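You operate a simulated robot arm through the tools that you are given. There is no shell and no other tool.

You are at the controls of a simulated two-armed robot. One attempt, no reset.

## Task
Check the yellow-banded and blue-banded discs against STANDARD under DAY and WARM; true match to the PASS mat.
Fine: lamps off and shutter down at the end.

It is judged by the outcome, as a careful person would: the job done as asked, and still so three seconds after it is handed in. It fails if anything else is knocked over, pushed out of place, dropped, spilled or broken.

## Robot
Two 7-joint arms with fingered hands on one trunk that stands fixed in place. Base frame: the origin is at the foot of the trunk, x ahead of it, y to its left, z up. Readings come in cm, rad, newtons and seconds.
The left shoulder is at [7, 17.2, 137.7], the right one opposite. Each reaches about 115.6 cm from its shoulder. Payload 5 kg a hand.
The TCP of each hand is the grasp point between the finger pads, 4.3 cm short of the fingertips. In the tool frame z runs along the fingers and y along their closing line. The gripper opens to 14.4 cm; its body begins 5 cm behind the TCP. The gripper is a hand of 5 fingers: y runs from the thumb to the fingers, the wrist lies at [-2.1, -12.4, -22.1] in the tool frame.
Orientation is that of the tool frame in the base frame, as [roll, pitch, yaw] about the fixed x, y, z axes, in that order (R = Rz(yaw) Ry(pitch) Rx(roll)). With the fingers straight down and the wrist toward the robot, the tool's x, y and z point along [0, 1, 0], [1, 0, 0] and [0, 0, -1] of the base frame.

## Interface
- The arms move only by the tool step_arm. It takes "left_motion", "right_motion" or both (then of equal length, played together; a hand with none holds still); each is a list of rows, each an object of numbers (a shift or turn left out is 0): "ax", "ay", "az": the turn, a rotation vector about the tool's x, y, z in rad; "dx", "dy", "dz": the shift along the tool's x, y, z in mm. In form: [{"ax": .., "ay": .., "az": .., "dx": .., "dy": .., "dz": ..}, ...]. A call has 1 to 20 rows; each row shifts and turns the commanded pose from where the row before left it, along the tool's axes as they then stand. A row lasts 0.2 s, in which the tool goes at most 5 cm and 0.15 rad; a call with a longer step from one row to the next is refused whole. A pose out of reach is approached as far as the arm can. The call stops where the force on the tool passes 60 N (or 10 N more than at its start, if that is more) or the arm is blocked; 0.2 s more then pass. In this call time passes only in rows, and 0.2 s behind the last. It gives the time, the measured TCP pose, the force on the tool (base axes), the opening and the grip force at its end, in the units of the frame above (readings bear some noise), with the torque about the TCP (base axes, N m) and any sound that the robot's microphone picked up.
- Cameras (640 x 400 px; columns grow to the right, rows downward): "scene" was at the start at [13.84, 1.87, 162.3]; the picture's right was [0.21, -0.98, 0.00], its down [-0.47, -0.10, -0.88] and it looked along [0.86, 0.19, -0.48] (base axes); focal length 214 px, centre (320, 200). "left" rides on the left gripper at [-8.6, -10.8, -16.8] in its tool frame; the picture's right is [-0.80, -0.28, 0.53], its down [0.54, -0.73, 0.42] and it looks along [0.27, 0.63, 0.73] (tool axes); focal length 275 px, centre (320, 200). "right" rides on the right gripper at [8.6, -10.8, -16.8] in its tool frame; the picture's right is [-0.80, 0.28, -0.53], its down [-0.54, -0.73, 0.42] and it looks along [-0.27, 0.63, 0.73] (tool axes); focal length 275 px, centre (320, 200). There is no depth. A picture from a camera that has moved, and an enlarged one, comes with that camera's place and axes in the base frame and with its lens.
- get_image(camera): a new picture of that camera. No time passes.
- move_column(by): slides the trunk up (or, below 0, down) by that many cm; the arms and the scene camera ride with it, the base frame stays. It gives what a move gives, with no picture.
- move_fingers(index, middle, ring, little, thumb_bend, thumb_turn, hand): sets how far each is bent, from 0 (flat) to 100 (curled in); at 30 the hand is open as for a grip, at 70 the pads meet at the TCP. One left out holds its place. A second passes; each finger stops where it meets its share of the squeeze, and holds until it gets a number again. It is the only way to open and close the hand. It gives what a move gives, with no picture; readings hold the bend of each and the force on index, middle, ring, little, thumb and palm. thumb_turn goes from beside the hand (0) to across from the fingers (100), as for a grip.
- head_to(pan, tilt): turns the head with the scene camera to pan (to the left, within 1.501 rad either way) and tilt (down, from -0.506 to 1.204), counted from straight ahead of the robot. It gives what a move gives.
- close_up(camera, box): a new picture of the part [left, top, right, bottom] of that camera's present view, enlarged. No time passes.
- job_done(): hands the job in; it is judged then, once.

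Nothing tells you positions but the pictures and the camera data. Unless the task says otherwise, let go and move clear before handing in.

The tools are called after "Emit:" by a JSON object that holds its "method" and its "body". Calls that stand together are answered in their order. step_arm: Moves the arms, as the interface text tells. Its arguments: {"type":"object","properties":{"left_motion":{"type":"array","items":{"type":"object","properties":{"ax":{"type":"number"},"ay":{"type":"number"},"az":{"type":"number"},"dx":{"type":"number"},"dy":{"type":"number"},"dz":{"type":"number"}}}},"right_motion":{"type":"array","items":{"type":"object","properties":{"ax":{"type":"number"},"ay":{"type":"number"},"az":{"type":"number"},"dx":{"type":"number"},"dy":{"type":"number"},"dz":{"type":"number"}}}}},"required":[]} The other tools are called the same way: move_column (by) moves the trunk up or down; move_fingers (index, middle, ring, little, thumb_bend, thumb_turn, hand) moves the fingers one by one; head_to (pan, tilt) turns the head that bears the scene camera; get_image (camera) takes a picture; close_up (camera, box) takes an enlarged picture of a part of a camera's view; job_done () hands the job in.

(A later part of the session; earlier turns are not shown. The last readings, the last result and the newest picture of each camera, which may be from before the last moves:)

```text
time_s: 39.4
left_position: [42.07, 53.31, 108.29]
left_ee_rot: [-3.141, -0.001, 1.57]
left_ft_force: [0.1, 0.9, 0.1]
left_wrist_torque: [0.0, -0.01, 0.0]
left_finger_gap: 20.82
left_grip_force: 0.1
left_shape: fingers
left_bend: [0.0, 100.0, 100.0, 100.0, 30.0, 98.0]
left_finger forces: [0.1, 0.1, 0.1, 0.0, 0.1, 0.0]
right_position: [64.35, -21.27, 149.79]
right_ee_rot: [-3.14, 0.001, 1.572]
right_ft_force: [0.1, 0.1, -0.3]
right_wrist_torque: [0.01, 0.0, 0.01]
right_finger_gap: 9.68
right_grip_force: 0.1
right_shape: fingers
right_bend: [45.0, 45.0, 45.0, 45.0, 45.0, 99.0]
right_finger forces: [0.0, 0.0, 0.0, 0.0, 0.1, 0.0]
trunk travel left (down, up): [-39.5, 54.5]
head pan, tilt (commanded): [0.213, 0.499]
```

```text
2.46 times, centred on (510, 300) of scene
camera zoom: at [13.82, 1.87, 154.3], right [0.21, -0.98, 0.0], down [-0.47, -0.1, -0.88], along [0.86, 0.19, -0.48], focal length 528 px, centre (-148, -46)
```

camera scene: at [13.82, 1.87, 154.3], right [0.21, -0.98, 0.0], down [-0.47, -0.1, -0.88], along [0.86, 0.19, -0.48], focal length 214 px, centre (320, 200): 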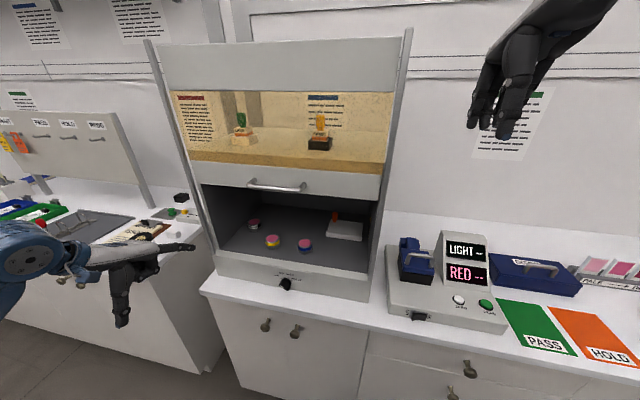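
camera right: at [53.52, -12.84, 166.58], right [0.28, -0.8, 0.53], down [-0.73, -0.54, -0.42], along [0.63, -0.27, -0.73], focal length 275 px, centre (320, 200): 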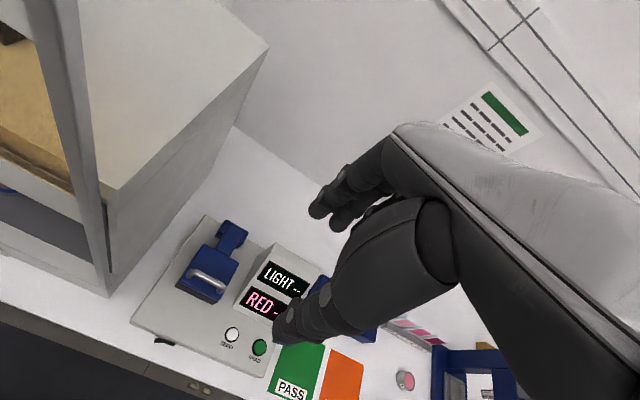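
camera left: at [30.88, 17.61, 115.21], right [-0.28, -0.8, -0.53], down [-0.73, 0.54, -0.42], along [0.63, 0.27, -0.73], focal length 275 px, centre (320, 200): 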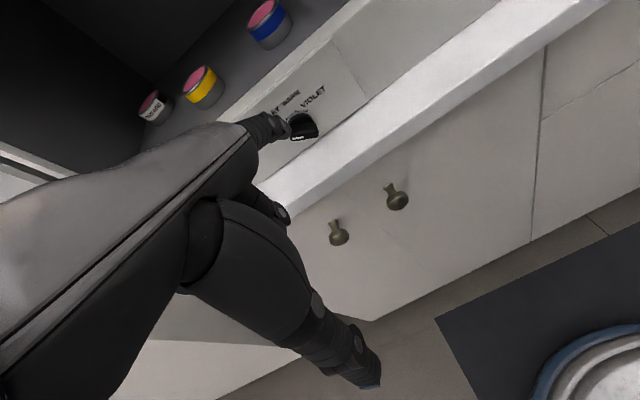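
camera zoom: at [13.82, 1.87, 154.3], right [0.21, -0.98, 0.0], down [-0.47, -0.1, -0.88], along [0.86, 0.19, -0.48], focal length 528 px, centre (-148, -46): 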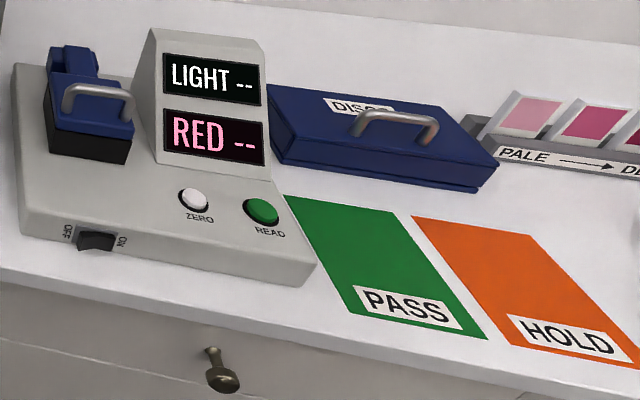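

Disc top centre is at about [71.9, 32.5, 103.5] (5.4 cm across, 3 cm tall, floor ≈100.5); shutter bottom edge at x≈64, z≈127.7; handle bar at x≈58.5, z≈131, y 16–30. I'll bring the right hand back, down, and then across in front of the booth at a low height.

Emit:
{"method": "step_arm", "body": {"right_motion": [{"dy": -28}, {"dy": -28}, {"dy": -28}, {"dy": -28}, {"dy": -28}, {"dy": -28}, {"dy": -28}, {"dz": 37}, {"dz": 37}, {"dz": 37}, {"dz": 37}, {"dz": 37}, {"dz": 37}, {"dz": 37}, {"dz": 37}, {"dz": 37}, {"dz": 37}]}}

Emit:
{"method": "get_image", "body": {"camera": "scene"}}

```text
time_s: 43.0
left_position: [42.1, 53.21, 108.24]
left_ee_rot: [-3.141, 0.0, 1.57]
left_ft_force: [0.0, -0.6, 0.4]
left_wrist_torque: [0.01, -0.01, -0.01]
left_finger_gap: 20.81
left_grip_force: 0.0
left_shape: fingers
left_bend: [0.0, 100.0, 100.0, 100.0, 30.0, 98.0]
left_finger forces: [0.1, 0.1, 0.0, 0.0, 0.1, 0.0]
right_position: [52.75, -20.62, 117.15]
right_ee_rot: [-3.138, -0.003, 1.572]
right_ft_force: [0.4, -0.3, -0.6]
right_wrist_torque: [0.04, 0.0, 0.01]
right_finger_gap: 9.67
right_grip_force: 0.0
right_shape: fingers
right_bend: [45.0, 45.0, 45.0, 45.0, 45.0, 99.0]
right_finger forces: [0.0, 0.1, 0.0, 0.1, 0.0, 0.1]
right hand out of reach, approached as far as the arm can: row 13, 14, 15, 16, 17
trunk travel left (down, up): [-39.5, 54.5]
head pan, tilt (commanded): [0.213, 0.499]
```

```text
taken
camera scene: at [13.87, 1.78, 154.3], right [0.21, -0.98, 0.0], down [-0.47, -0.1, -0.88], along [0.86, 0.19, -0.48], focal length 214 px, centre (320, 200)
```

scene: 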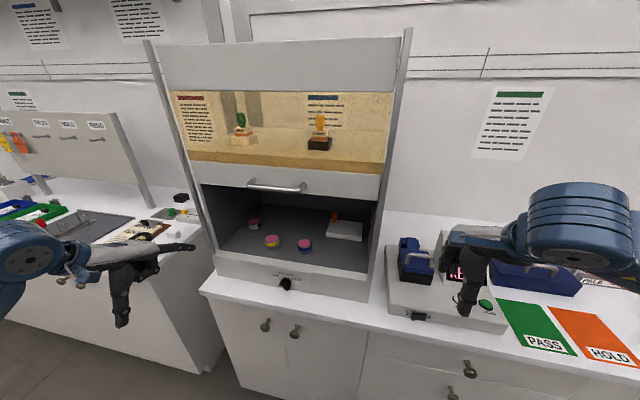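

The arm is near its folded limit here, so I'll slide left at this distance, then ease back and down as it moves away from the right shoulder.

Emit:
{"method": "step_arm", "body": {"right_motion": [{"dx": 28}, {"dx": 28}, {"dx": 28}, {"dx": 28}, {"dx": 28}, {"dx": 28}, {"dx": 28}, {"dx": 28}, {"dx": 28}, {"dx": 28}]}}

Emit:
{"method": "get_image", "body": {"camera": "scene"}}

Emit:
{"method": "get_image", "body": {"camera": "right"}}

```text
time_s: 45.2
left_position: [41.97, 53.45, 108.25]
left_ee_rot: [-3.14, 0.001, 1.569]
left_ft_force: [-0.5, 0.4, 0.1]
left_wrist_torque: [-0.06, 0.02, -0.01]
left_finger_gap: 20.8
left_grip_force: 0.0
left_shape: fingers
left_bend: [0.0, 100.0, 100.0, 100.0, 30.0, 98.0]
left_finger forces: [0.0, 0.1, 0.1, 0.0, 0.0, 0.1]
right_position: [52.5, 7.51, 117.42]
right_ee_rot: [3.141, 0.002, 1.57]
right_ft_force: [-0.5, 0.7, 0.3]
right_wrist_torque: [-0.05, 0.0, -0.02]
right_finger_gap: 9.66
right_grip_force: 0.0
right_shape: fingers
right_bend: [45.0, 45.0, 45.0, 45.0, 45.0, 99.0]
right_finger forces: [0.0, 0.0, 0.1, 0.0, 0.0, 0.0]
trunk travel left (down, up): [-39.5, 54.5]
head pan, tilt (commanded): [0.213, 0.499]
```

```text
taken
camera scene: at [13.81, 2.11, 154.29], right [0.21, -0.98, 0.0], down [-0.47, -0.1, -0.88], along [0.86, 0.19, -0.48], focal length 214 px, centre (320, 200)
```

scene: 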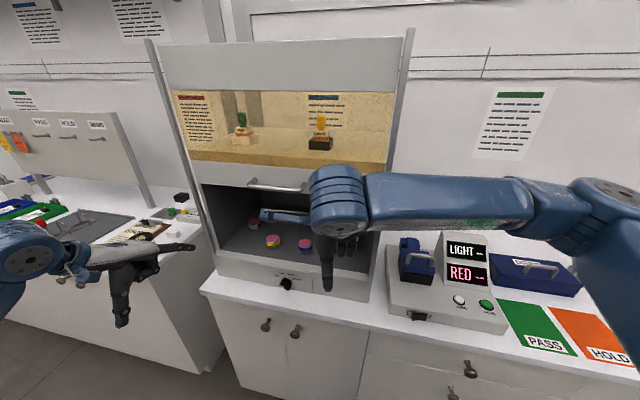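

```text
taken
camera right: at [41.77, 15.99, 134.13], right [0.28, -0.8, 0.54], down [-0.73, -0.54, -0.42], along [0.63, -0.27, -0.73], focal length 275 px, centre (320, 200)
```

right: 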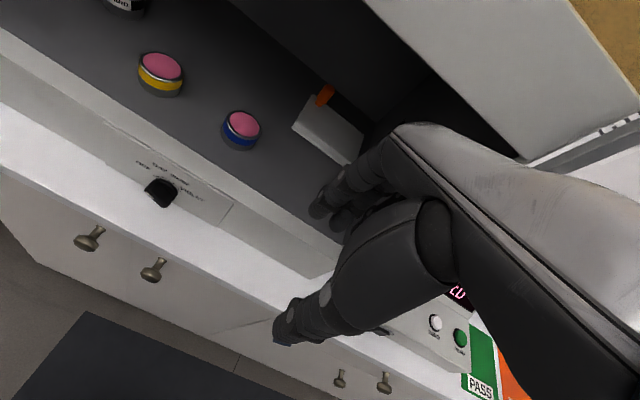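

The right arm sweeps in low and clear. I'll ease back, down and further left, then set the hand's yaw and tilt for the reach.

Emit:
{"method": "step_arm", "body": {"right_motion": [{"dy": -20, "dz": 20, "dx": 15}, {"dy": -20, "dz": 20, "dx": 15}, {"dy": -20, "dz": 20, "dx": 15}, {"dx": 27, "dz": 10}, {"dx": 27}, {"dx": 27}, {"dx": 27}, {"dx": 27}]}}

Emit:
{"method": "step_arm", "body": {"right_motion": [{"az": -0.1}, {"az": -0.1}, {"ax": -0.13}, {"ax": -0.13}]}}

Emit:
{"method": "get_image", "body": {"camera": "scene"}}

Emit:
{"method": "get_image", "body": {"camera": "right"}}

```text
time_s: 47.0
left_position: [42.09, 53.45, 108.24]
left_ee_rot: [-3.14, 0.0, 1.57]
left_ft_force: [0.0, 0.2, -0.1]
left_wrist_torque: [-0.05, -0.01, -0.04]
left_finger_gap: 20.81
left_grip_force: 0.0
left_shape: fingers
left_bend: [0.0, 100.0, 100.0, 100.0, 30.0, 98.0]
left_finger forces: [0.0, 0.1, 0.0, 0.1, 0.1, 0.0]
right_position: [46.68, 25.21, 110.22]
right_ee_rot: [3.141, 0.001, 1.571]
right_ft_force: [0.0, 0.2, -0.2]
right_wrist_torque: [-0.03, 0.02, 0.02]
right_finger_gap: 9.66
right_grip_force: 0.1
right_shape: fingers
right_bend: [45.0, 45.0, 45.0, 45.0, 45.0, 99.0]
right_finger forces: [0.0, 0.0, 0.1, 0.1, 0.0, 0.0]
trunk travel left (down, up): [-39.5, 54.5]
head pan, tilt (commanded): [0.213, 0.499]
```

```text
time_s: 48.0
left_position: [42.05, 53.44, 108.3]
left_ee_rot: [-3.14, 0.0, 1.57]
left_ft_force: [0.3, 1.0, 0.4]
left_wrist_torque: [-0.02, -0.01, 0.01]
left_finger_gap: 20.82
left_grip_force: 0.0
left_shape: fingers
left_bend: [0.0, 100.0, 100.0, 100.0, 30.0, 98.0]
left_finger forces: [0.0, 0.1, 0.1, 0.0, 0.0, 0.0]
right_position: [46.56, 25.3, 110.45]
right_ee_rot: [2.88, -0.001, 1.771]
right_ft_force: [0.0, -0.3, 0.0]
right_wrist_torque: [0.01, -0.04, -0.03]
right_finger_gap: 9.7
right_grip_force: 0.1
right_shape: fingers
right_bend: [45.0, 45.0, 45.0, 45.0, 45.0, 99.0]
right_finger forces: [0.0, 0.0, 0.1, 0.1, 0.0, 0.1]
trunk travel left (down, up): [-39.5, 54.5]
head pan, tilt (commanded): [0.213, 0.499]
```

```text
taken
camera scene: at [13.72, 1.99, 154.3], right [0.21, -0.98, 0.0], down [-0.47, -0.1, -0.88], along [0.86, 0.19, -0.48], focal length 214 px, centre (320, 200)
```

scene: 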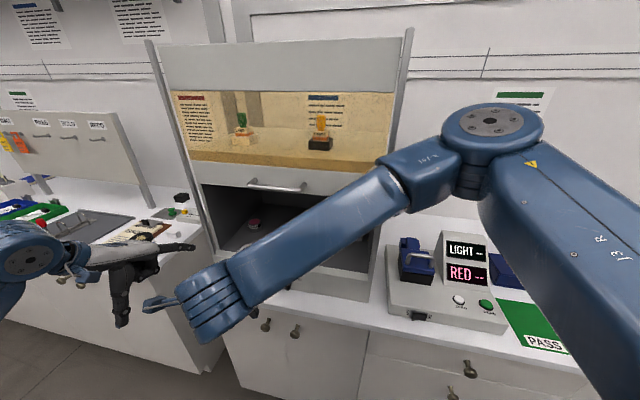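

```text
taken
camera right: at [30.4, 30.68, 123.78], right [0.29, -0.75, 0.59], down [-0.47, -0.65, -0.6], along [0.83, -0.1, -0.54], focal length 275 px, centre (320, 200)
```

right: 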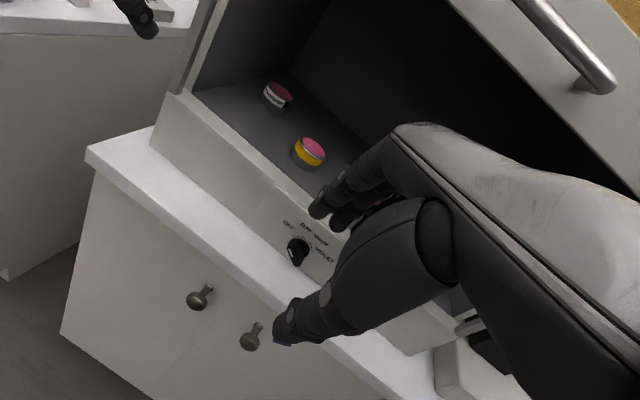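

The right elbow is riding high and could come near the shutter handle when reaching in. I'll lower the trunk further in stages, raising both hands to compensate, so the forearm enters more level.

Emit:
{"method": "step_arm", "body": {"left_motion": [{"dz": -28}, {"dz": -28}, {"dz": -28}, {"dz": -28}, {"dz": -28}], "right_motion": [{"dy": 7.2, "dz": -27}, {"dy": 7.2, "dz": -27}, {"dy": 7.2, "dz": -27}, {"dy": 7.2, "dz": -27}, {"dy": 7.2, "dz": -27}]}}

Emit:
{"method": "move_column", "body": {"by": -14}}

Emit:
{"method": "step_arm", "body": {"left_motion": [{"dz": -28}, {"dz": -28}, {"dz": -28}, {"dz": -28}, {"dz": -28}], "right_motion": [{"dy": 7.2, "dz": -27}, {"dy": 7.2, "dz": -27}, {"dy": 7.2, "dz": -27}, {"dy": 7.2, "dz": -27}, {"dy": 7.2, "dz": -27}]}}

Emit:
{"method": "move_column", "body": {"by": -14}}

Emit:
{"method": "get_image", "body": {"camera": "scene"}}

Emit:
{"method": "get_image", "body": {"camera": "right"}}

Emit:
{"method": "get_image", "body": {"camera": "left"}}

```text
time_s: 49.2
left_position: [41.93, 53.19, 122.3]
left_ee_rot: [-3.141, 0.0, 1.57]
left_ft_force: [-0.4, 0.0, -0.9]
left_wrist_torque: [0.07, 0.02, 0.0]
left_finger_gap: 20.82
left_grip_force: 0.1
left_shape: fingers
left_bend: [0.0, 100.0, 100.0, 100.0, 30.0, 98.0]
left_finger forces: [0.1, 0.0, 0.0, 0.0, 0.0, 0.0]
right_position: [46.92, 25.06, 124.22]
right_ee_rot: [2.882, -0.002, 1.77]
right_ft_force: [0.5, 0.0, -0.1]
right_wrist_torque: [-0.02, -0.01, 0.05]
right_finger_gap: 9.67
right_grip_force: 0.1
right_shape: fingers
right_bend: [45.0, 45.0, 45.0, 45.0, 45.0, 99.0]
right_finger forces: [0.0, 0.0, 0.1, 0.0, 0.1, 0.0]
trunk travel left (down, up): [-39.5, 54.5]
head pan, tilt (commanded): [0.213, 0.499]
```

```text
time_s: 50.9
left_position: [42.01, 53.25, 108.37]
left_ee_rot: [3.141, 0.0, 1.569]
left_ft_force: [-0.2, -0.5, -0.2]
left_wrist_torque: [0.05, 0.0, 0.0]
left_finger_gap: 20.82
left_grip_force: 0.1
left_shape: fingers
left_bend: [0.0, 100.0, 100.0, 100.0, 30.0, 98.0]
left_finger forces: [0.0, 0.0, 0.1, 0.1, 0.1, 0.0]
right_position: [46.91, 25.19, 110.27]
right_ee_rot: [2.882, 0.0, 1.772]
right_ft_force: [-0.5, 0.1, 0.7]
right_wrist_torque: [0.0, 0.01, 0.03]
right_finger_gap: 9.66
right_grip_force: 0.1
right_shape: fingers
right_bend: [45.0, 45.0, 45.0, 45.0, 45.0, 99.0]
right_finger forces: [0.0, 0.0, 0.1, 0.1, 0.0, 0.0]
trunk travel left (down, up): [-25.5, 68.5]
head pan, tilt (commanded): [0.213, 0.499]
```

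```text
time_s: 52.1
left_position: [41.97, 53.29, 122.6]
left_ee_rot: [3.142, 0.0, 1.57]
left_ft_force: [-0.2, -0.1, -0.1]
left_wrist_torque: [0.04, -0.04, -0.01]
left_finger_gap: 20.82
left_grip_force: 0.1
left_shape: fingers
left_bend: [0.0, 100.0, 100.0, 100.0, 30.0, 98.0]
left_finger forces: [0.0, 0.1, 0.0, 0.0, 0.0, 0.1]
right_position: [46.93, 25.29, 124.06]
right_ee_rot: [2.881, 0.001, 1.771]
right_ft_force: [-0.9, 0.1, -0.2]
right_wrist_torque: [0.0, 0.0, -0.01]
right_finger_gap: 9.66
right_grip_force: 0.1
right_shape: fingers
right_bend: [45.0, 45.0, 45.0, 45.0, 45.0, 99.0]
right_finger forces: [0.0, 0.0, 0.0, 0.0, 0.1, 0.0]
trunk travel left (down, up): [-25.5, 68.5]
head pan, tilt (commanded): [0.213, 0.499]
```

```text
time_s: 53.7
left_position: [42.07, 53.41, 108.64]
left_ee_rot: [-3.141, 0.0, 1.569]
left_ft_force: [-0.3, 0.3, 0.1]
left_wrist_torque: [0.04, 0.01, -0.01]
left_finger_gap: 20.83
left_grip_force: 0.0
left_shape: fingers
left_bend: [0.0, 100.0, 100.0, 100.0, 30.0, 98.0]
left_finger forces: [0.0, 0.1, 0.0, 0.0, 0.0, 0.0]
right_position: [47.05, 25.35, 110.14]
right_ee_rot: [2.88, 0.001, 1.771]
right_ft_force: [-0.4, 0.1, -0.6]
right_wrist_torque: [0.01, 0.0, 0.0]
right_finger_gap: 9.66
right_grip_force: 0.0
right_shape: fingers
right_bend: [45.0, 45.0, 45.0, 45.0, 45.0, 99.0]
right_finger forces: [0.0, 0.1, 0.0, 0.1, 0.0, 0.1]
trunk travel left (down, up): [-11.5, 82.5]
head pan, tilt (commanded): [0.213, 0.499]
```

```text
taken
camera scene: at [13.79, 1.88, 126.31], right [0.21, -0.98, 0.0], down [-0.47, -0.1, -0.88], along [0.86, 0.19, -0.48], focal length 214 px, centre (320, 200)
```

scene: 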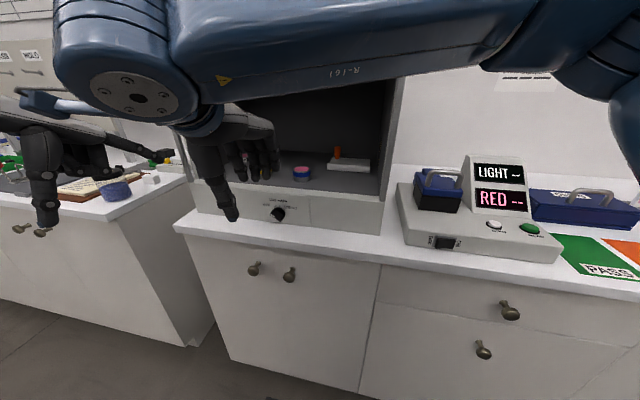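

```text
taken
camera right: at [30.87, 30.68, 123.54], right [0.29, -0.75, 0.59], down [-0.47, -0.65, -0.6], along [0.83, -0.1, -0.55], focal length 275 px, centre (320, 200)
```

right: 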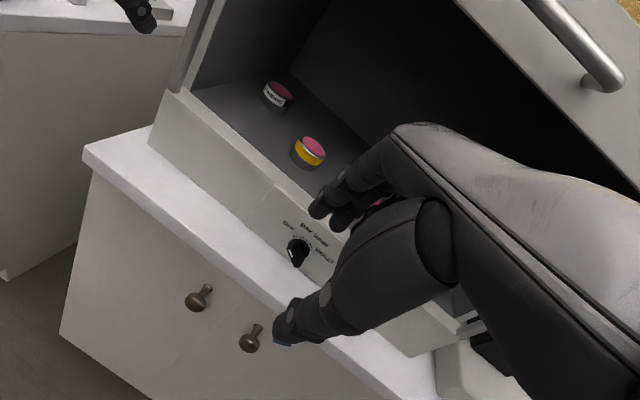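

```text
taken
camera left: at [31.14, 44.8, 125.35], right [-0.28, -0.8, -0.53], down [-0.73, 0.54, -0.42], along [0.63, 0.27, -0.73], focal length 275 px, centre (320, 200)
```

left: 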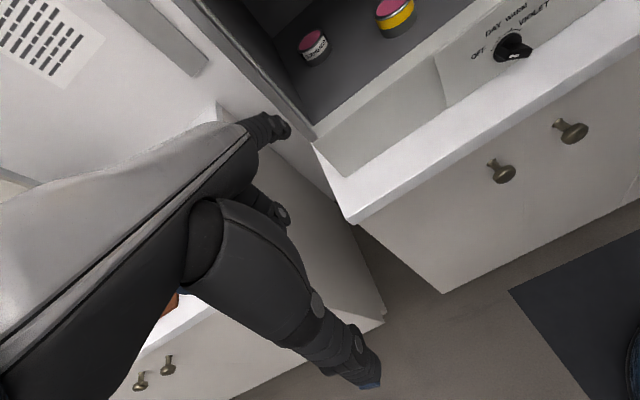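

The forearm is now level with the wrist, a good posture. The right wrist camera confirms the disc at about [71.5, 32.5]. I'll move forward part way and check clearances.

Emit:
{"method": "step_arm", "body": {"right_motion": [{"dy": 24, "dz": 9.1, "dx": 2.1}, {"dy": 24, "dz": 9.1, "dx": 2.1}, {"dy": 24, "dz": 9.1, "dx": 2.1}, {"dy": 24, "dz": 9.1, "dx": 2.1}, {"dy": 24, "dz": 9.1, "dx": 2.1}]}}

Emit:
{"method": "get_image", "body": {"camera": "scene"}}

Emit:
{"method": "get_image", "body": {"camera": "right"}}

Emit:
{"method": "get_image", "body": {"camera": "left"}}

```text
time_s: 54.9
left_position: [42.01, 53.5, 108.54]
left_ee_rot: [-3.141, 0.0, 1.571]
left_ft_force: [0.4, 0.7, -0.6]
left_wrist_torque: [-0.02, 0.01, 0.03]
left_finger_gap: 20.82
left_grip_force: 0.0
left_shape: fingers
left_bend: [0.0, 100.0, 100.0, 100.0, 30.0, 98.0]
left_finger forces: [0.0, 0.0, 0.0, 0.0, 0.0, 0.0]
right_position: [59.61, 28.94, 108.73]
right_ee_rot: [2.882, 0.002, 1.771]
right_ft_force: [0.5, 0.1, 0.2]
right_wrist_torque: [0.0, 0.04, -0.05]
right_finger_gap: 9.67
right_grip_force: 0.0
right_shape: fingers
right_bend: [45.0, 45.0, 45.0, 45.0, 45.0, 99.0]
right_finger forces: [0.0, 0.1, 0.0, 0.1, 0.0, 0.0]
trunk travel left (down, up): [-11.5, 82.5]
head pan, tilt (commanded): [0.213, 0.499]
```

```text
taken
camera scene: at [13.88, 1.93, 126.29], right [0.21, -0.98, 0.0], down [-0.47, -0.1, -0.88], along [0.86, 0.19, -0.48], focal length 214 px, centre (320, 200)
```

scene: 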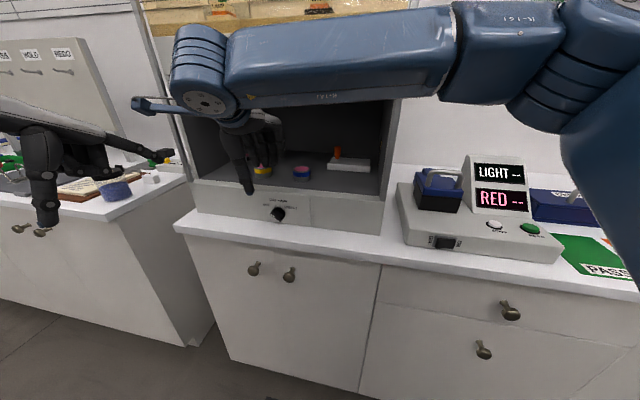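

```text
taken
camera right: at [43.41, 34.32, 122.15], right [0.29, -0.75, 0.59], down [-0.47, -0.65, -0.59], along [0.83, -0.1, -0.55], focal length 275 px, centre (320, 200)
```

right: 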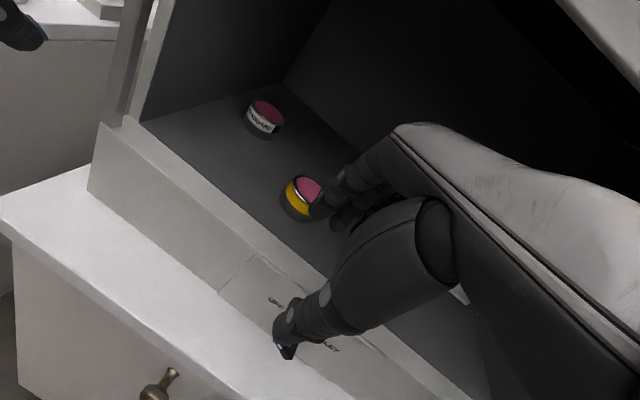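

```text
taken
camera left: at [31.24, 44.85, 125.29], right [-0.28, -0.8, -0.53], down [-0.73, 0.54, -0.42], along [0.63, 0.27, -0.73], focal length 275 px, centre (320, 200)
```

left: 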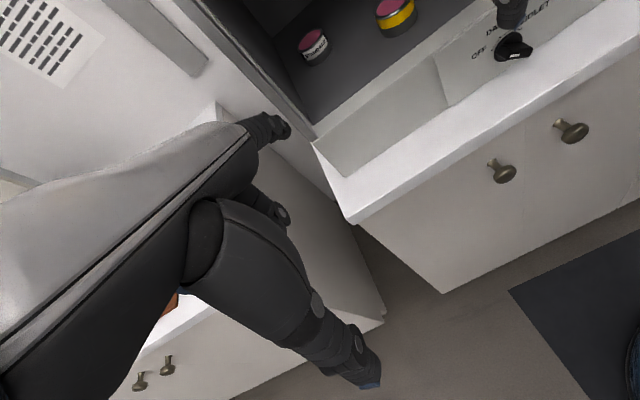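

The posture works, but the forearm top would pass only a couple of cm under the handle. I'll back off slightly, lower the trunk another 8 cm and raise the hand again for extra clearance.

Emit:
{"method": "step_arm", "body": {"right_motion": [{"dy": -26, "dz": -7}, {"dy": -26, "dz": -7}, {"dy": -26, "dz": -7}]}}

Emit:
{"method": "move_column", "body": {"by": -8}}

Emit:
{"method": "step_arm", "body": {"right_motion": [{"dy": 7, "dz": -26}, {"dy": 7, "dz": -26}, {"dy": 7, "dz": -26}], "left_motion": [{"dz": -26}, {"dz": -26}, {"dz": -26}]}}

Emit:
{"method": "get_image", "body": {"camera": "scene"}}

```text
time_s: 55.7
left_position: [42.02, 53.39, 108.58]
left_ee_rot: [-3.141, 0.0, 1.571]
left_ft_force: [0.3, 0.1, -0.3]
left_wrist_torque: [-0.03, -0.05, 0.01]
left_finger_gap: 20.83
left_grip_force: 0.1
left_shape: fingers
left_bend: [0.0, 100.0, 100.0, 100.0, 30.0, 98.0]
left_finger forces: [0.1, 0.0, 0.0, 0.1, 0.0, 0.1]
right_position: [51.32, 27.16, 108.89]
right_ee_rot: [2.878, 0.0, 1.771]
right_ft_force: [-0.6, 0.7, 0.3]
right_wrist_torque: [-0.01, -0.04, 0.0]
right_finger_gap: 9.66
right_grip_force: 0.0
right_shape: fingers
right_bend: [45.0, 45.0, 45.0, 45.0, 45.0, 99.0]
right_finger forces: [0.0, 0.0, 0.1, 0.0, 0.1, 0.0]
trunk travel left (down, up): [-11.5, 82.5]
head pan, tilt (commanded): [0.213, 0.499]
```

```text
time_s: 56.9
left_position: [42.03, 53.4, 100.62]
left_ee_rot: [3.141, 0.0, 1.57]
left_ft_force: [0.2, 0.7, 0.5]
left_wrist_torque: [0.03, -0.02, -0.05]
left_finger_gap: 20.84
left_grip_force: 0.0
left_shape: fingers
left_bend: [0.0, 100.0, 100.0, 100.0, 30.0, 98.0]
left_finger forces: [0.0, 0.1, 0.0, 0.0, 0.0, 0.0]
right_position: [51.36, 27.24, 100.66]
right_ee_rot: [2.882, -0.001, 1.772]
right_ft_force: [0.1, -0.5, 0.3]
right_wrist_torque: [-0.02, 0.03, -0.04]
right_finger_gap: 9.68
right_grip_force: 0.0
right_shape: fingers
right_bend: [45.0, 45.0, 45.0, 45.0, 45.0, 99.0]
right_finger forces: [0.0, 0.1, 0.0, 0.1, 0.1, 0.0]
trunk travel left (down, up): [-3.5, 90.5]
head pan, tilt (commanded): [0.213, 0.499]
```

```text
time_s: 57.7
left_position: [41.88, 53.3, 108.48]
left_ee_rot: [3.141, 0.0, 1.572]
left_ft_force: [-0.2, 0.1, -0.4]
left_wrist_torque: [0.07, -0.05, 0.01]
left_finger_gap: 20.81
left_grip_force: 0.1
left_shape: fingers
left_bend: [0.0, 100.0, 100.0, 100.0, 30.0, 98.0]
left_finger forces: [0.0, 0.0, 0.0, 0.0, 0.1, 0.0]
right_position: [51.44, 26.87, 109.13]
right_ee_rot: [2.881, 0.0, 1.769]
right_ft_force: [-0.2, -0.2, 0.4]
right_wrist_torque: [0.02, -0.04, 0.01]
right_finger_gap: 9.66
right_grip_force: 0.0
right_shape: fingers
right_bend: [45.0, 45.0, 45.0, 45.0, 45.0, 99.0]
right_finger forces: [0.0, 0.0, 0.0, 0.0, 0.0, 0.0]
trunk travel left (down, up): [-3.5, 90.5]
head pan, tilt (commanded): [0.213, 0.499]
```

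```text
taken
camera scene: at [13.7, 1.79, 118.3], right [0.21, -0.98, 0.0], down [-0.47, -0.1, -0.88], along [0.86, 0.19, -0.48], focal length 214 px, centre (320, 200)
```

scene: 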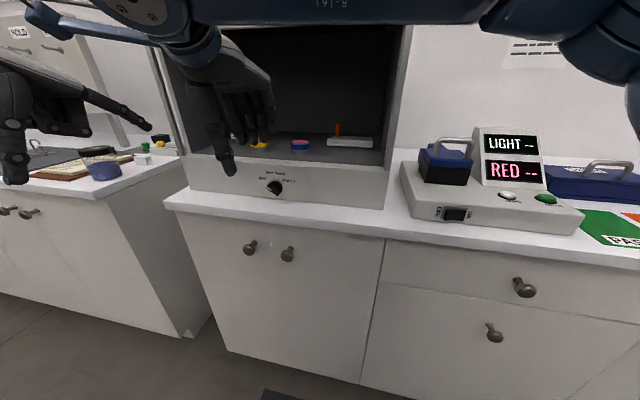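

I'll look up a bit with the head to see forearm-to-handle clearance, then advance in two stages.

Emit:
{"method": "head_to", "body": {"pan": 0.35, "tilt": 0.1}}

Emit:
{"method": "step_arm", "body": {"right_motion": [{"dy": 24.8, "dz": 8.7, "dx": 1.9}, {"dy": 24.8, "dz": 8.7, "dx": 1.9}, {"dy": 24.8, "dz": 8.7, "dx": 1.9}, {"dy": 24.8, "dz": 8.7, "dx": 1.9}]}}

Emit:
{"method": "get_image", "body": {"camera": "scene"}}

Emit:
{"method": "get_image", "body": {"camera": "right"}}

```text
time_s: 58.6
left_position: [41.89, 53.42, 108.37]
left_ee_rot: [-3.141, 0.0, 1.571]
left_ft_force: [1.3, 0.0, -0.4]
left_wrist_torque: [0.0, -0.03, -0.04]
left_finger_gap: 20.82
left_grip_force: 0.0
left_shape: fingers
left_bend: [0.0, 100.0, 100.0, 100.0, 30.0, 98.0]
left_finger forces: [0.1, 0.0, 0.0, 0.0, 0.0, 0.0]
right_position: [51.53, 27.15, 109.01]
right_ee_rot: [2.881, 0.002, 1.772]
right_ft_force: [-0.2, -0.1, -0.3]
right_wrist_torque: [-0.01, 0.02, 0.02]
right_finger_gap: 9.67
right_grip_force: 0.1
right_shape: fingers
right_bend: [45.0, 45.0, 45.0, 45.0, 45.0, 99.0]
right_finger forces: [0.1, 0.0, 0.1, 0.0, 0.0, 0.1]
trunk travel left (down, up): [-3.5, 90.5]
head pan, tilt (commanded): [0.351, 0.099]
```

```text
time_s: 59.6
left_position: [42.04, 53.52, 108.34]
left_ee_rot: [-3.139, 0.0, 1.57]
left_ft_force: [0.1, -0.8, -0.7]
left_wrist_torque: [0.0, 0.02, -0.01]
left_finger_gap: 20.83
left_grip_force: 0.0
left_shape: fingers
left_bend: [0.0, 100.0, 100.0, 100.0, 30.0, 98.0]
left_finger forces: [0.0, 0.0, 0.0, 0.1, 0.0, 0.0]
right_position: [61.84, 30.13, 108.15]
right_ee_rot: [2.884, 0.001, 1.772]
right_ft_force: [-0.8, -0.6, -0.6]
right_wrist_torque: [-0.02, 0.01, 0.05]
right_finger_gap: 9.68
right_grip_force: 0.1
right_shape: fingers
right_bend: [45.0, 45.0, 45.0, 45.0, 45.0, 99.0]
right_finger forces: [0.0, 0.1, 0.1, 0.0, 0.0, 0.1]
trunk travel left (down, up): [-3.5, 90.5]
head pan, tilt (commanded): [0.351, 0.099]
```

```text
taken
camera scene: at [13.63, 3.14, 121.99], right [0.34, -0.94, 0.0], down [-0.09, -0.03, -0.99], along [0.93, 0.34, -0.1], focal length 214 px, centre (320, 200)
```

scene: 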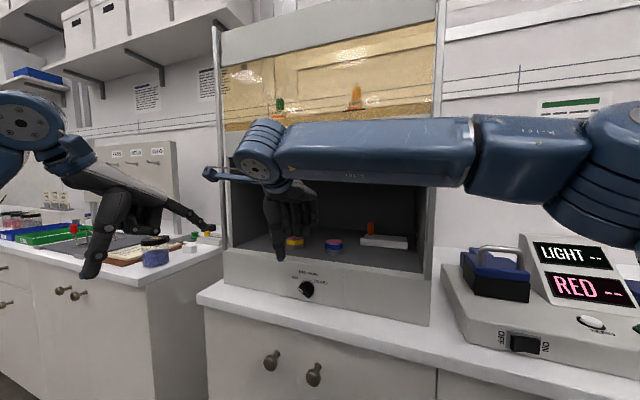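

```text
taken
camera right: at [45.68, 35.53, 121.6], right [0.29, -0.75, 0.59], down [-0.47, -0.65, -0.59], along [0.83, -0.1, -0.55], focal length 275 px, centre (320, 200)
```

right: 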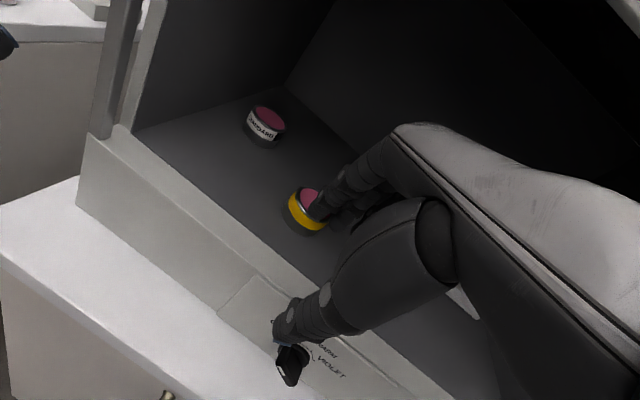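

The hand is entering under the shutter; to gain clearance between forearm and handle I'll tilt the hand a bit more, then continue to hover over the disc.

Emit:
{"method": "step_arm", "body": {"right_motion": [{"ax": -0.1}, {"dy": 23.1, "dz": 10.4, "dx": 0.9}, {"dy": 23.1, "dz": 10.4, "dx": 0.9}]}}

Emit:
{"method": "get_image", "body": {"camera": "scene"}}

Emit:
{"method": "get_image", "body": {"camera": "right"}}

Emit:
{"method": "get_image", "body": {"camera": "left"}}

```text
time_s: 60.4
left_position: [42.05, 53.41, 108.52]
left_ee_rot: [-3.142, 0.0, 1.571]
left_ft_force: [-0.4, 0.9, 0.1]
left_wrist_torque: [-0.01, -0.01, 0.01]
left_finger_gap: 20.8
left_grip_force: 0.0
left_shape: fingers
left_bend: [0.0, 100.0, 100.0, 100.0, 30.0, 98.0]
left_finger forces: [0.0, 0.1, 0.1, 0.0, 0.0, 0.1]
right_position: [66.63, 31.09, 107.75]
right_ee_rot: [2.782, 0.001, 1.77]
right_ft_force: [0.5, 0.6, 0.0]
right_wrist_torque: [0.03, -0.01, -0.03]
right_finger_gap: 9.66
right_grip_force: 0.1
right_shape: fingers
right_bend: [45.0, 45.0, 45.0, 45.0, 45.0, 99.0]
right_finger forces: [0.0, 0.1, 0.1, 0.0, 0.0, 0.0]
trunk travel left (down, up): [-3.5, 90.5]
head pan, tilt (commanded): [0.351, 0.099]
```

```text
taken
camera scene: at [13.59, 3.15, 122.0], right [0.34, -0.94, 0.0], down [-0.09, -0.03, -0.99], along [0.93, 0.34, -0.1], focal length 214 px, centre (320, 200)
```

scene: 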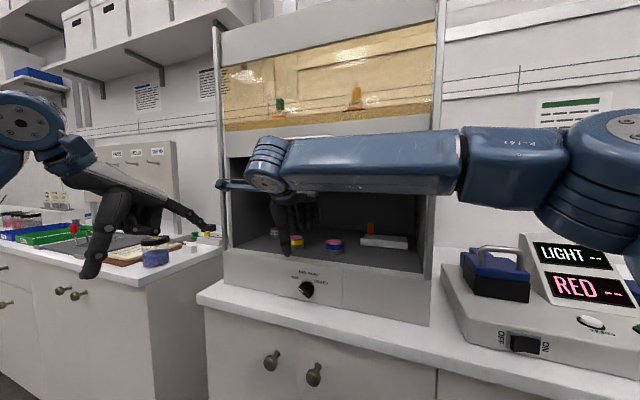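

```text
taken
camera right: at [49.24, 36.34, 119.68], right [0.24, -0.76, 0.6], down [-0.41, -0.64, -0.65], along [0.88, -0.09, -0.46], focal length 275 px, centre (320, 200)
```

right: 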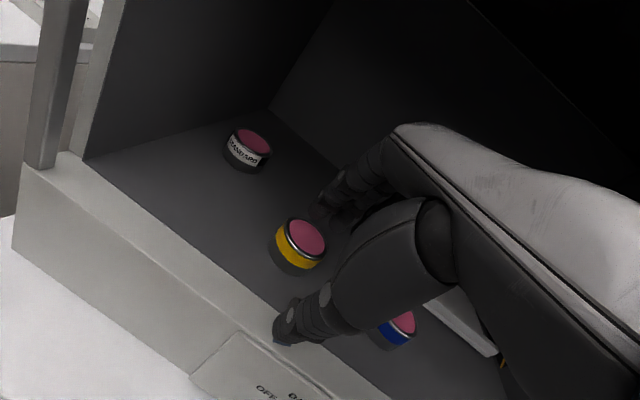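

```text
taken
camera left: at [31.21, 44.93, 125.17], right [-0.28, -0.8, -0.53], down [-0.73, 0.54, -0.42], along [0.63, 0.27, -0.73], focal length 275 px, centre (320, 200)
```

left: 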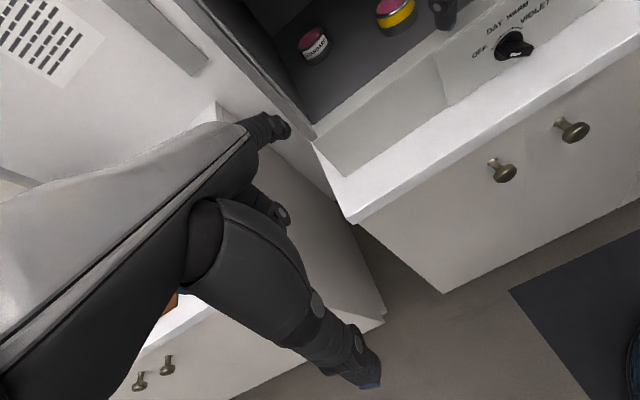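

The right wrist camera confirms the disc at (71.9, 32.5). I'll advance level over it and look again.

Emit:
{"method": "step_arm", "body": {"right_motion": [{"dy": 17, "dz": 6.4, "dx": 0.9}, {"dy": 17, "dz": 6.4, "dx": 0.9}, {"dy": 17, "dz": 6.4, "dx": 1}]}}

Emit:
{"method": "get_image", "body": {"camera": "scene"}}

Emit:
{"method": "get_image", "body": {"camera": "right"}}

Emit:
{"method": "close_up", "body": {"camera": "scene", "box": [215, 180, 375, 280]}}

Emit:
{"method": "close_up", "body": {"camera": "left", "box": [280, 0, 540, 160]}}

```text
time_s: 61.2
left_position: [42.02, 53.44, 108.4]
left_ee_rot: [3.14, 0.0, 1.569]
left_ft_force: [0.2, 0.4, -0.1]
left_wrist_torque: [-0.01, 0.04, -0.01]
left_finger_gap: 20.84
left_grip_force: 0.1
left_shape: fingers
left_bend: [0.0, 100.0, 100.0, 100.0, 30.0, 98.0]
left_finger forces: [0.0, 0.0, 0.0, 0.0, 0.1, 0.1]
right_position: [71.9, 32.66, 107.7]
right_ee_rot: [2.782, -0.001, 1.77]
right_ft_force: [-0.6, -0.8, 0.0]
right_wrist_torque: [-0.05, 0.03, 0.01]
right_finger_gap: 9.74
right_grip_force: 0.3
right_shape: fingers
right_bend: [45.0, 45.0, 45.0, 45.0, 45.0, 99.0]
right_finger forces: [0.1, 0.1, 0.1, 0.0, 0.5, 0.1]
trunk travel left (down, up): [-3.5, 90.5]
head pan, tilt (commanded): [0.351, 0.099]
```

```text
taken
camera scene: at [13.62, 3.16, 121.99], right [0.34, -0.94, 0.0], down [-0.09, -0.03, -0.99], along [0.93, 0.34, -0.1], focal length 214 px, centre (320, 200)
```

scene: 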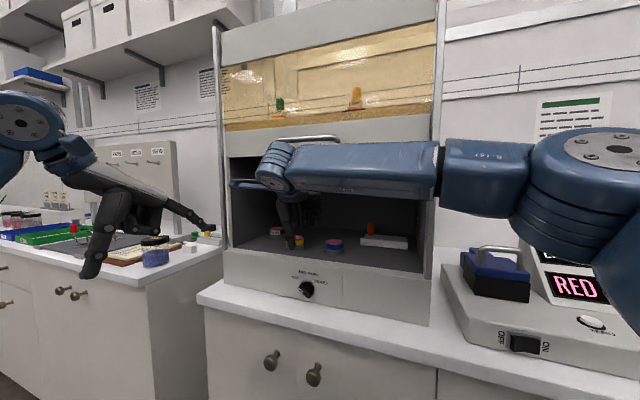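

```text
taken
camera right: at [54.52, 37.79, 119.61], right [0.24, -0.76, 0.6], down [-0.41, -0.64, -0.65], along [0.88, -0.09, -0.47], focal length 275 px, centre (320, 200)
```

right: 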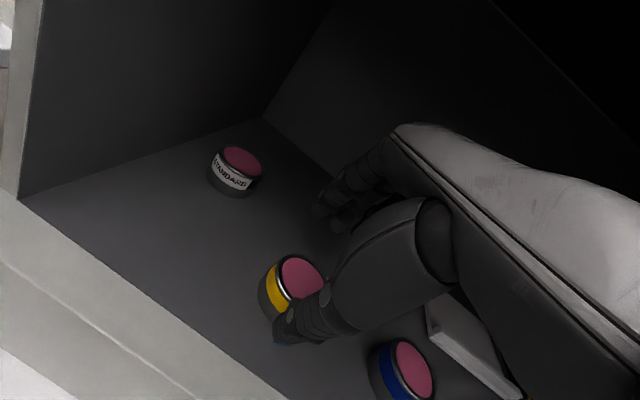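

```text
4.00 times, centred on (295, 230) of scene
camera zoom: at [13.62, 3.16, 121.99], right [0.34, -0.94, 0.0], down [-0.09, -0.03, -0.99], along [0.93, 0.34, -0.1], focal length 858 px, centre (420, 80)
```

zoom: 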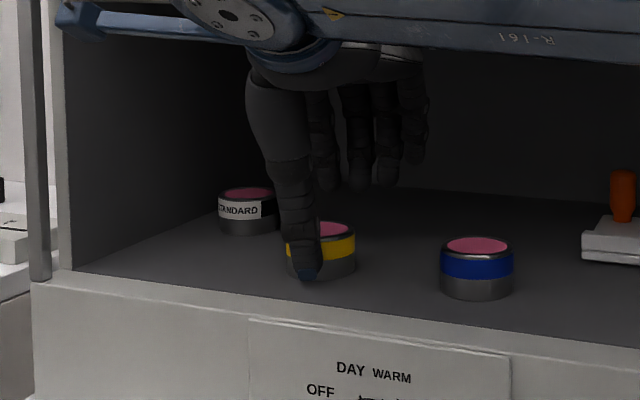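

```text
2.46 times, centred on (410, 80) of left
camera zoom: at [31.24, 44.94, 125.16], right [-0.28, -0.8, -0.53], down [-0.73, 0.54, -0.42], along [0.63, 0.27, -0.73], focal length 678 px, centre (98, 495)
```

zoom: 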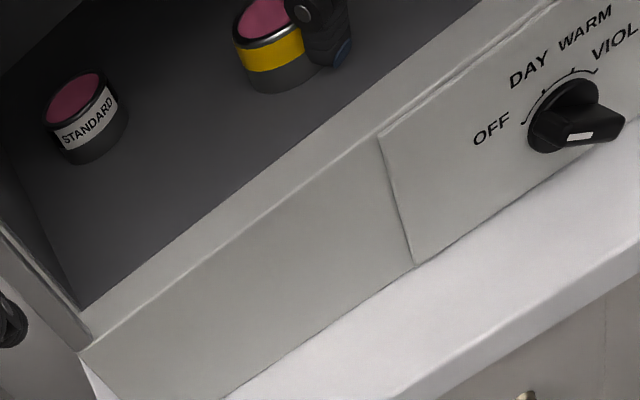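

The thumb reaches nearly to the floor while the fingers are still above the disc, so this tilt won't grip well. I'll back out, turn the hand about 65° so the fingers and thumb straddle the disc sideways, pitched forward, which keeps the wrist low and outside the booth.

Emit:
{"method": "step_arm", "body": {"right_motion": [{"dy": 1.4, "dz": -4}, {"dy": -27, "dz": -11}, {"dy": -27, "dz": -11}, {"dy": -27, "dz": -11}, {"dy": -27, "dz": -11}, {"dy": -27, "dz": -11}, {"dy": -27, "dz": -11}, {"dy": -27, "dz": -11}, {"dy": -27, "dz": -11}, {"dy": -27, "dz": -11}]}}

Emit:
{"method": "step_arm", "body": {"right_motion": [{"ax": 0.12}, {"ax": 0.12}, {"ax": 0.12}, {"az": -0.1334}, {"az": -0.1334}, {"az": -0.1334}, {"az": -0.1334}, {"az": -0.1334}, {"az": -0.1334}, {"az": -0.1334}, {"ay": -0.14}, {"ay": -0.14}, {"ay": -0.14}, {"ay": -0.14}, {"ay": -0.14}]}}

Emit:
{"method": "get_image", "body": {"camera": "scene"}}

Emit:
{"method": "get_image", "body": {"camera": "right"}}

```text
time_s: 63.4
left_position: [41.95, 53.5, 108.51]
left_ee_rot: [3.141, 0.001, 1.572]
left_ft_force: [-1.0, -0.5, 0.4]
left_wrist_torque: [0.01, -0.01, 0.02]
left_finger_gap: 20.81
left_grip_force: 0.0
left_shape: fingers
left_bend: [0.0, 100.0, 100.0, 100.0, 30.0, 98.0]
left_finger forces: [0.0, 0.1, 0.0, 0.1, 0.0, 0.0]
right_position: [45.88, 27.33, 108.88]
right_ee_rot: [2.78, 0.002, 1.771]
right_ft_force: [-0.1, 0.5, 0.0]
right_wrist_torque: [0.02, 0.0, -0.01]
right_finger_gap: 9.68
right_grip_force: 0.1
right_shape: fingers
right_bend: [45.0, 45.0, 45.0, 45.0, 45.0, 99.0]
right_finger forces: [0.0, 0.0, 0.1, 0.0, 0.1, 0.1]
trunk travel left (down, up): [-3.5, 90.5]
head pan, tilt (commanded): [0.351, 0.099]
```

```text
time_s: 66.6
left_position: [41.89, 53.5, 108.47]
left_ee_rot: [3.141, 0.001, 1.571]
left_ft_force: [-0.3, 0.1, -0.2]
left_wrist_torque: [-0.03, -0.04, 0.02]
left_finger_gap: 20.81
left_grip_force: 0.0
left_shape: fingers
left_bend: [0.0, 100.0, 100.0, 100.0, 30.0, 98.0]
left_finger forces: [0.0, 0.0, 0.0, 0.0, 0.0, 0.0]
right_position: [45.91, 27.29, 108.73]
right_ee_rot: [3.141, 0.702, 2.705]
right_ft_force: [-0.4, -0.6, 0.4]
right_wrist_torque: [0.0, -0.04, -0.05]
right_finger_gap: 9.66
right_grip_force: 0.1
right_shape: fingers
right_bend: [45.0, 45.0, 45.0, 45.0, 45.0, 99.0]
right_finger forces: [0.0, 0.0, 0.0, 0.1, 0.1, 0.1]
trunk travel left (down, up): [-3.5, 90.5]
head pan, tilt (commanded): [0.351, 0.099]
```

```text
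taken
camera scene: at [13.48, 3.17, 122.01], right [0.34, -0.94, 0.0], down [-0.09, -0.03, -1.0], along [0.93, 0.34, -0.1], focal length 214 px, centre (320, 200)
```

scene: 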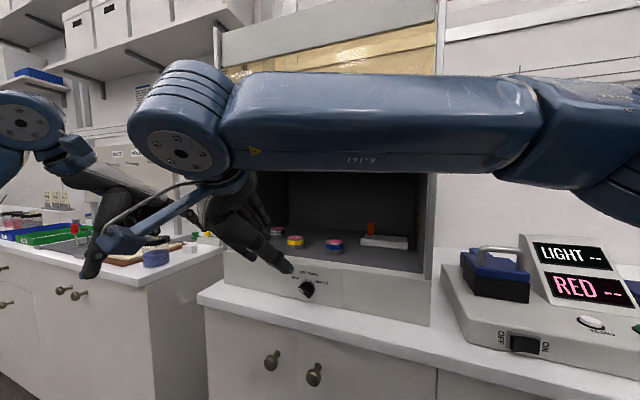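

```text
taken
camera right: at [25.65, 24.84, 116.13], right [0.36, 0.15, 0.92], down [0.32, -0.95, 0.03], along [0.88, 0.28, -0.39], focal length 275 px, centre (320, 200)
```

right: 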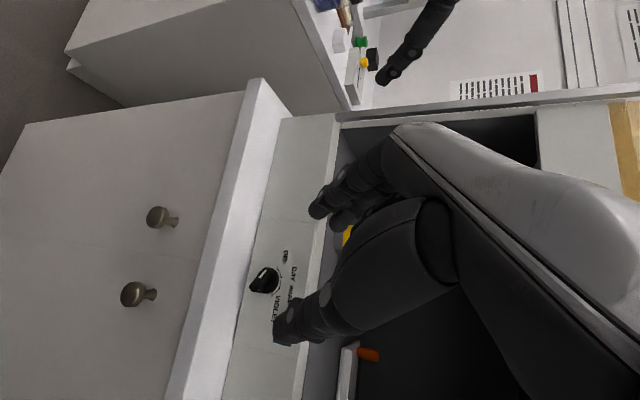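

The orientation is as planned, and the disc shows between the fingers and thumb in the wrist view. I'll zoom to locate the fingertips precisely before re-entering.

Emit:
{"method": "close_up", "body": {"camera": "scene", "box": [190, 170, 350, 300]}}

Emit:
{"method": "close_up", "body": {"camera": "right", "box": [220, 130, 440, 380]}}

Emit:
{"method": "close_up", "body": {"camera": "left", "box": [280, 0, 640, 200]}}

```text
3.08 times, centred on (270, 235) of scene
camera zoom: at [13.48, 3.17, 122.01], right [0.34, -0.94, 0.0], down [-0.09, -0.03, -1.0], along [0.93, 0.34, -0.1], focal length 660 px, centre (474, 92)
```

zoom: 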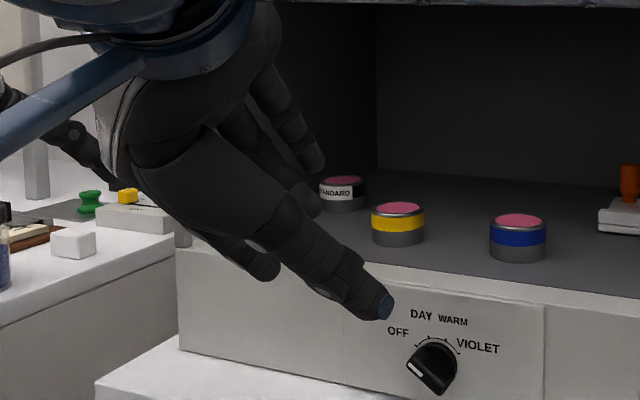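

```text
1.60 times, centred on (330, 255) of right
camera zoom: at [25.65, 24.84, 116.13], right [0.36, 0.15, 0.92], down [0.32, -0.95, 0.03], along [0.88, 0.28, -0.39], focal length 440 px, centre (304, 112)
```

zoom: 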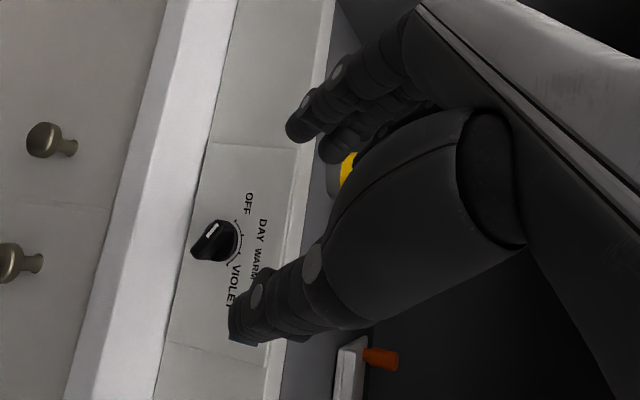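

```text
1.78 times, centred on (460, 100) of left
camera zoom: at [31.08, 44.96, 125.2], right [-0.28, -0.8, -0.53], down [-0.73, 0.54, -0.42], along [0.63, 0.27, -0.73], focal length 489 px, centre (71, 378)
```

zoom: 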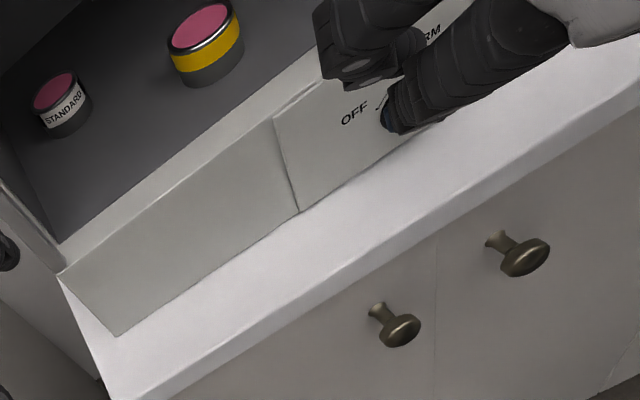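

The thumb tip is about (0, −5.5, 5) and the index tip about (1, 6.5, 4.5) in tool coordinates. I'll align in y, then drive straight forward so thumb and fingers straddle the disc, stopping part way to check.

Emit:
{"method": "step_arm", "body": {"right_motion": [{"dx": 8.9, "dy": 19, "dz": -3.2}, {"dx": 8.9, "dy": 19, "dz": -3.2}, {"dx": 8.9, "dy": 19, "dz": -3.2}, {"dx": -16, "dy": 9.9, "dz": 14.1}, {"dx": -16, "dy": 9.9, "dz": 14.1}, {"dx": -16, "dy": 9.9, "dz": 14.1}, {"dx": -16, "dy": 9.9, "dz": 14.1}, {"dx": -16, "dy": 9.9, "dz": 14.1}, {"dx": -16, "dy": 9.9, "dz": 14.1}]}}

Emit:
{"method": "get_image", "body": {"camera": "scene"}}

Emit:
{"method": "get_image", "body": {"camera": "right"}}

Emit:
{"method": "get_image", "body": {"camera": "left"}}

```text
time_s: 68.6
left_position: [42.07, 53.5, 108.35]
left_ee_rot: [3.141, -0.001, 1.571]
left_ft_force: [-0.5, 0.8, -0.2]
left_wrist_torque: [-0.02, 0.01, 0.0]
left_finger_gap: 20.83
left_grip_force: 0.2
left_shape: fingers
left_bend: [0.0, 100.0, 100.0, 100.0, 30.0, 98.0]
left_finger forces: [0.1, 0.0, 0.0, 0.1, 0.0, 0.1]
right_position: [60.16, 33.62, 107.47]
right_ee_rot: [-3.141, 0.702, 2.706]
right_ft_force: [-0.1, -0.2, -0.4]
right_wrist_torque: [0.0, -0.01, -0.02]
right_finger_gap: 9.64
right_grip_force: 0.1
right_shape: fingers
right_bend: [45.0, 45.0, 45.0, 45.0, 45.0, 99.0]
right_finger forces: [0.1, 0.0, 0.1, 0.0, 0.0, 0.0]
trunk travel left (down, up): [-3.5, 90.5]
head pan, tilt (commanded): [0.351, 0.099]
```

```text
taken
camera scene: at [13.61, 3.12, 122.0], right [0.34, -0.94, 0.0], down [-0.09, -0.03, -0.99], along [0.93, 0.34, -0.1], focal length 214 px, centre (320, 200)
```

scene: 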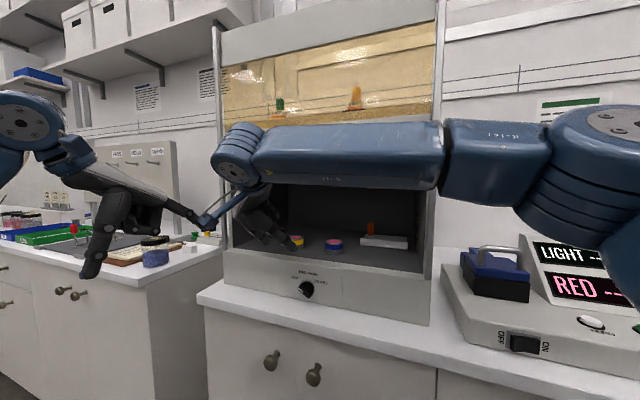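

```text
taken
camera right: at [39.9, 30.98, 114.7], right [0.36, 0.15, 0.92], down [0.32, -0.95, 0.03], along [0.88, 0.28, -0.39], focal length 275 px, centre (320, 200)
```

right: 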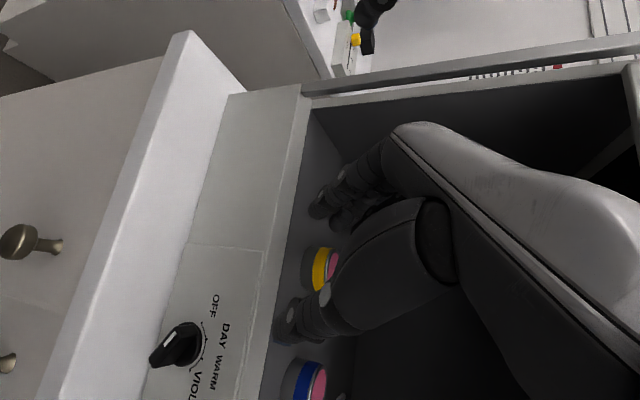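

```text
taken
camera left: at [31.22, 44.91, 125.18], right [-0.28, -0.8, -0.53], down [-0.73, 0.54, -0.42], along [0.63, 0.27, -0.73], focal length 275 px, centre (320, 200)
```

left: 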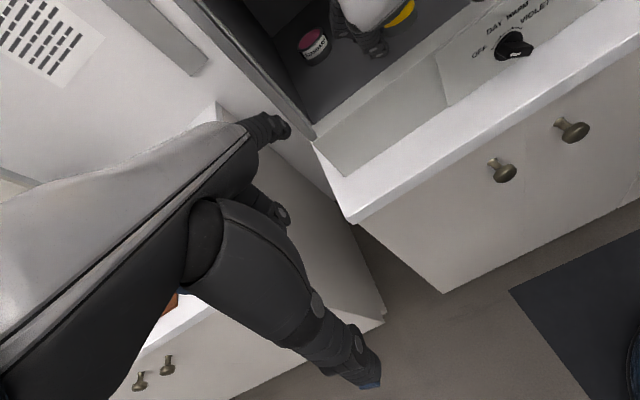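

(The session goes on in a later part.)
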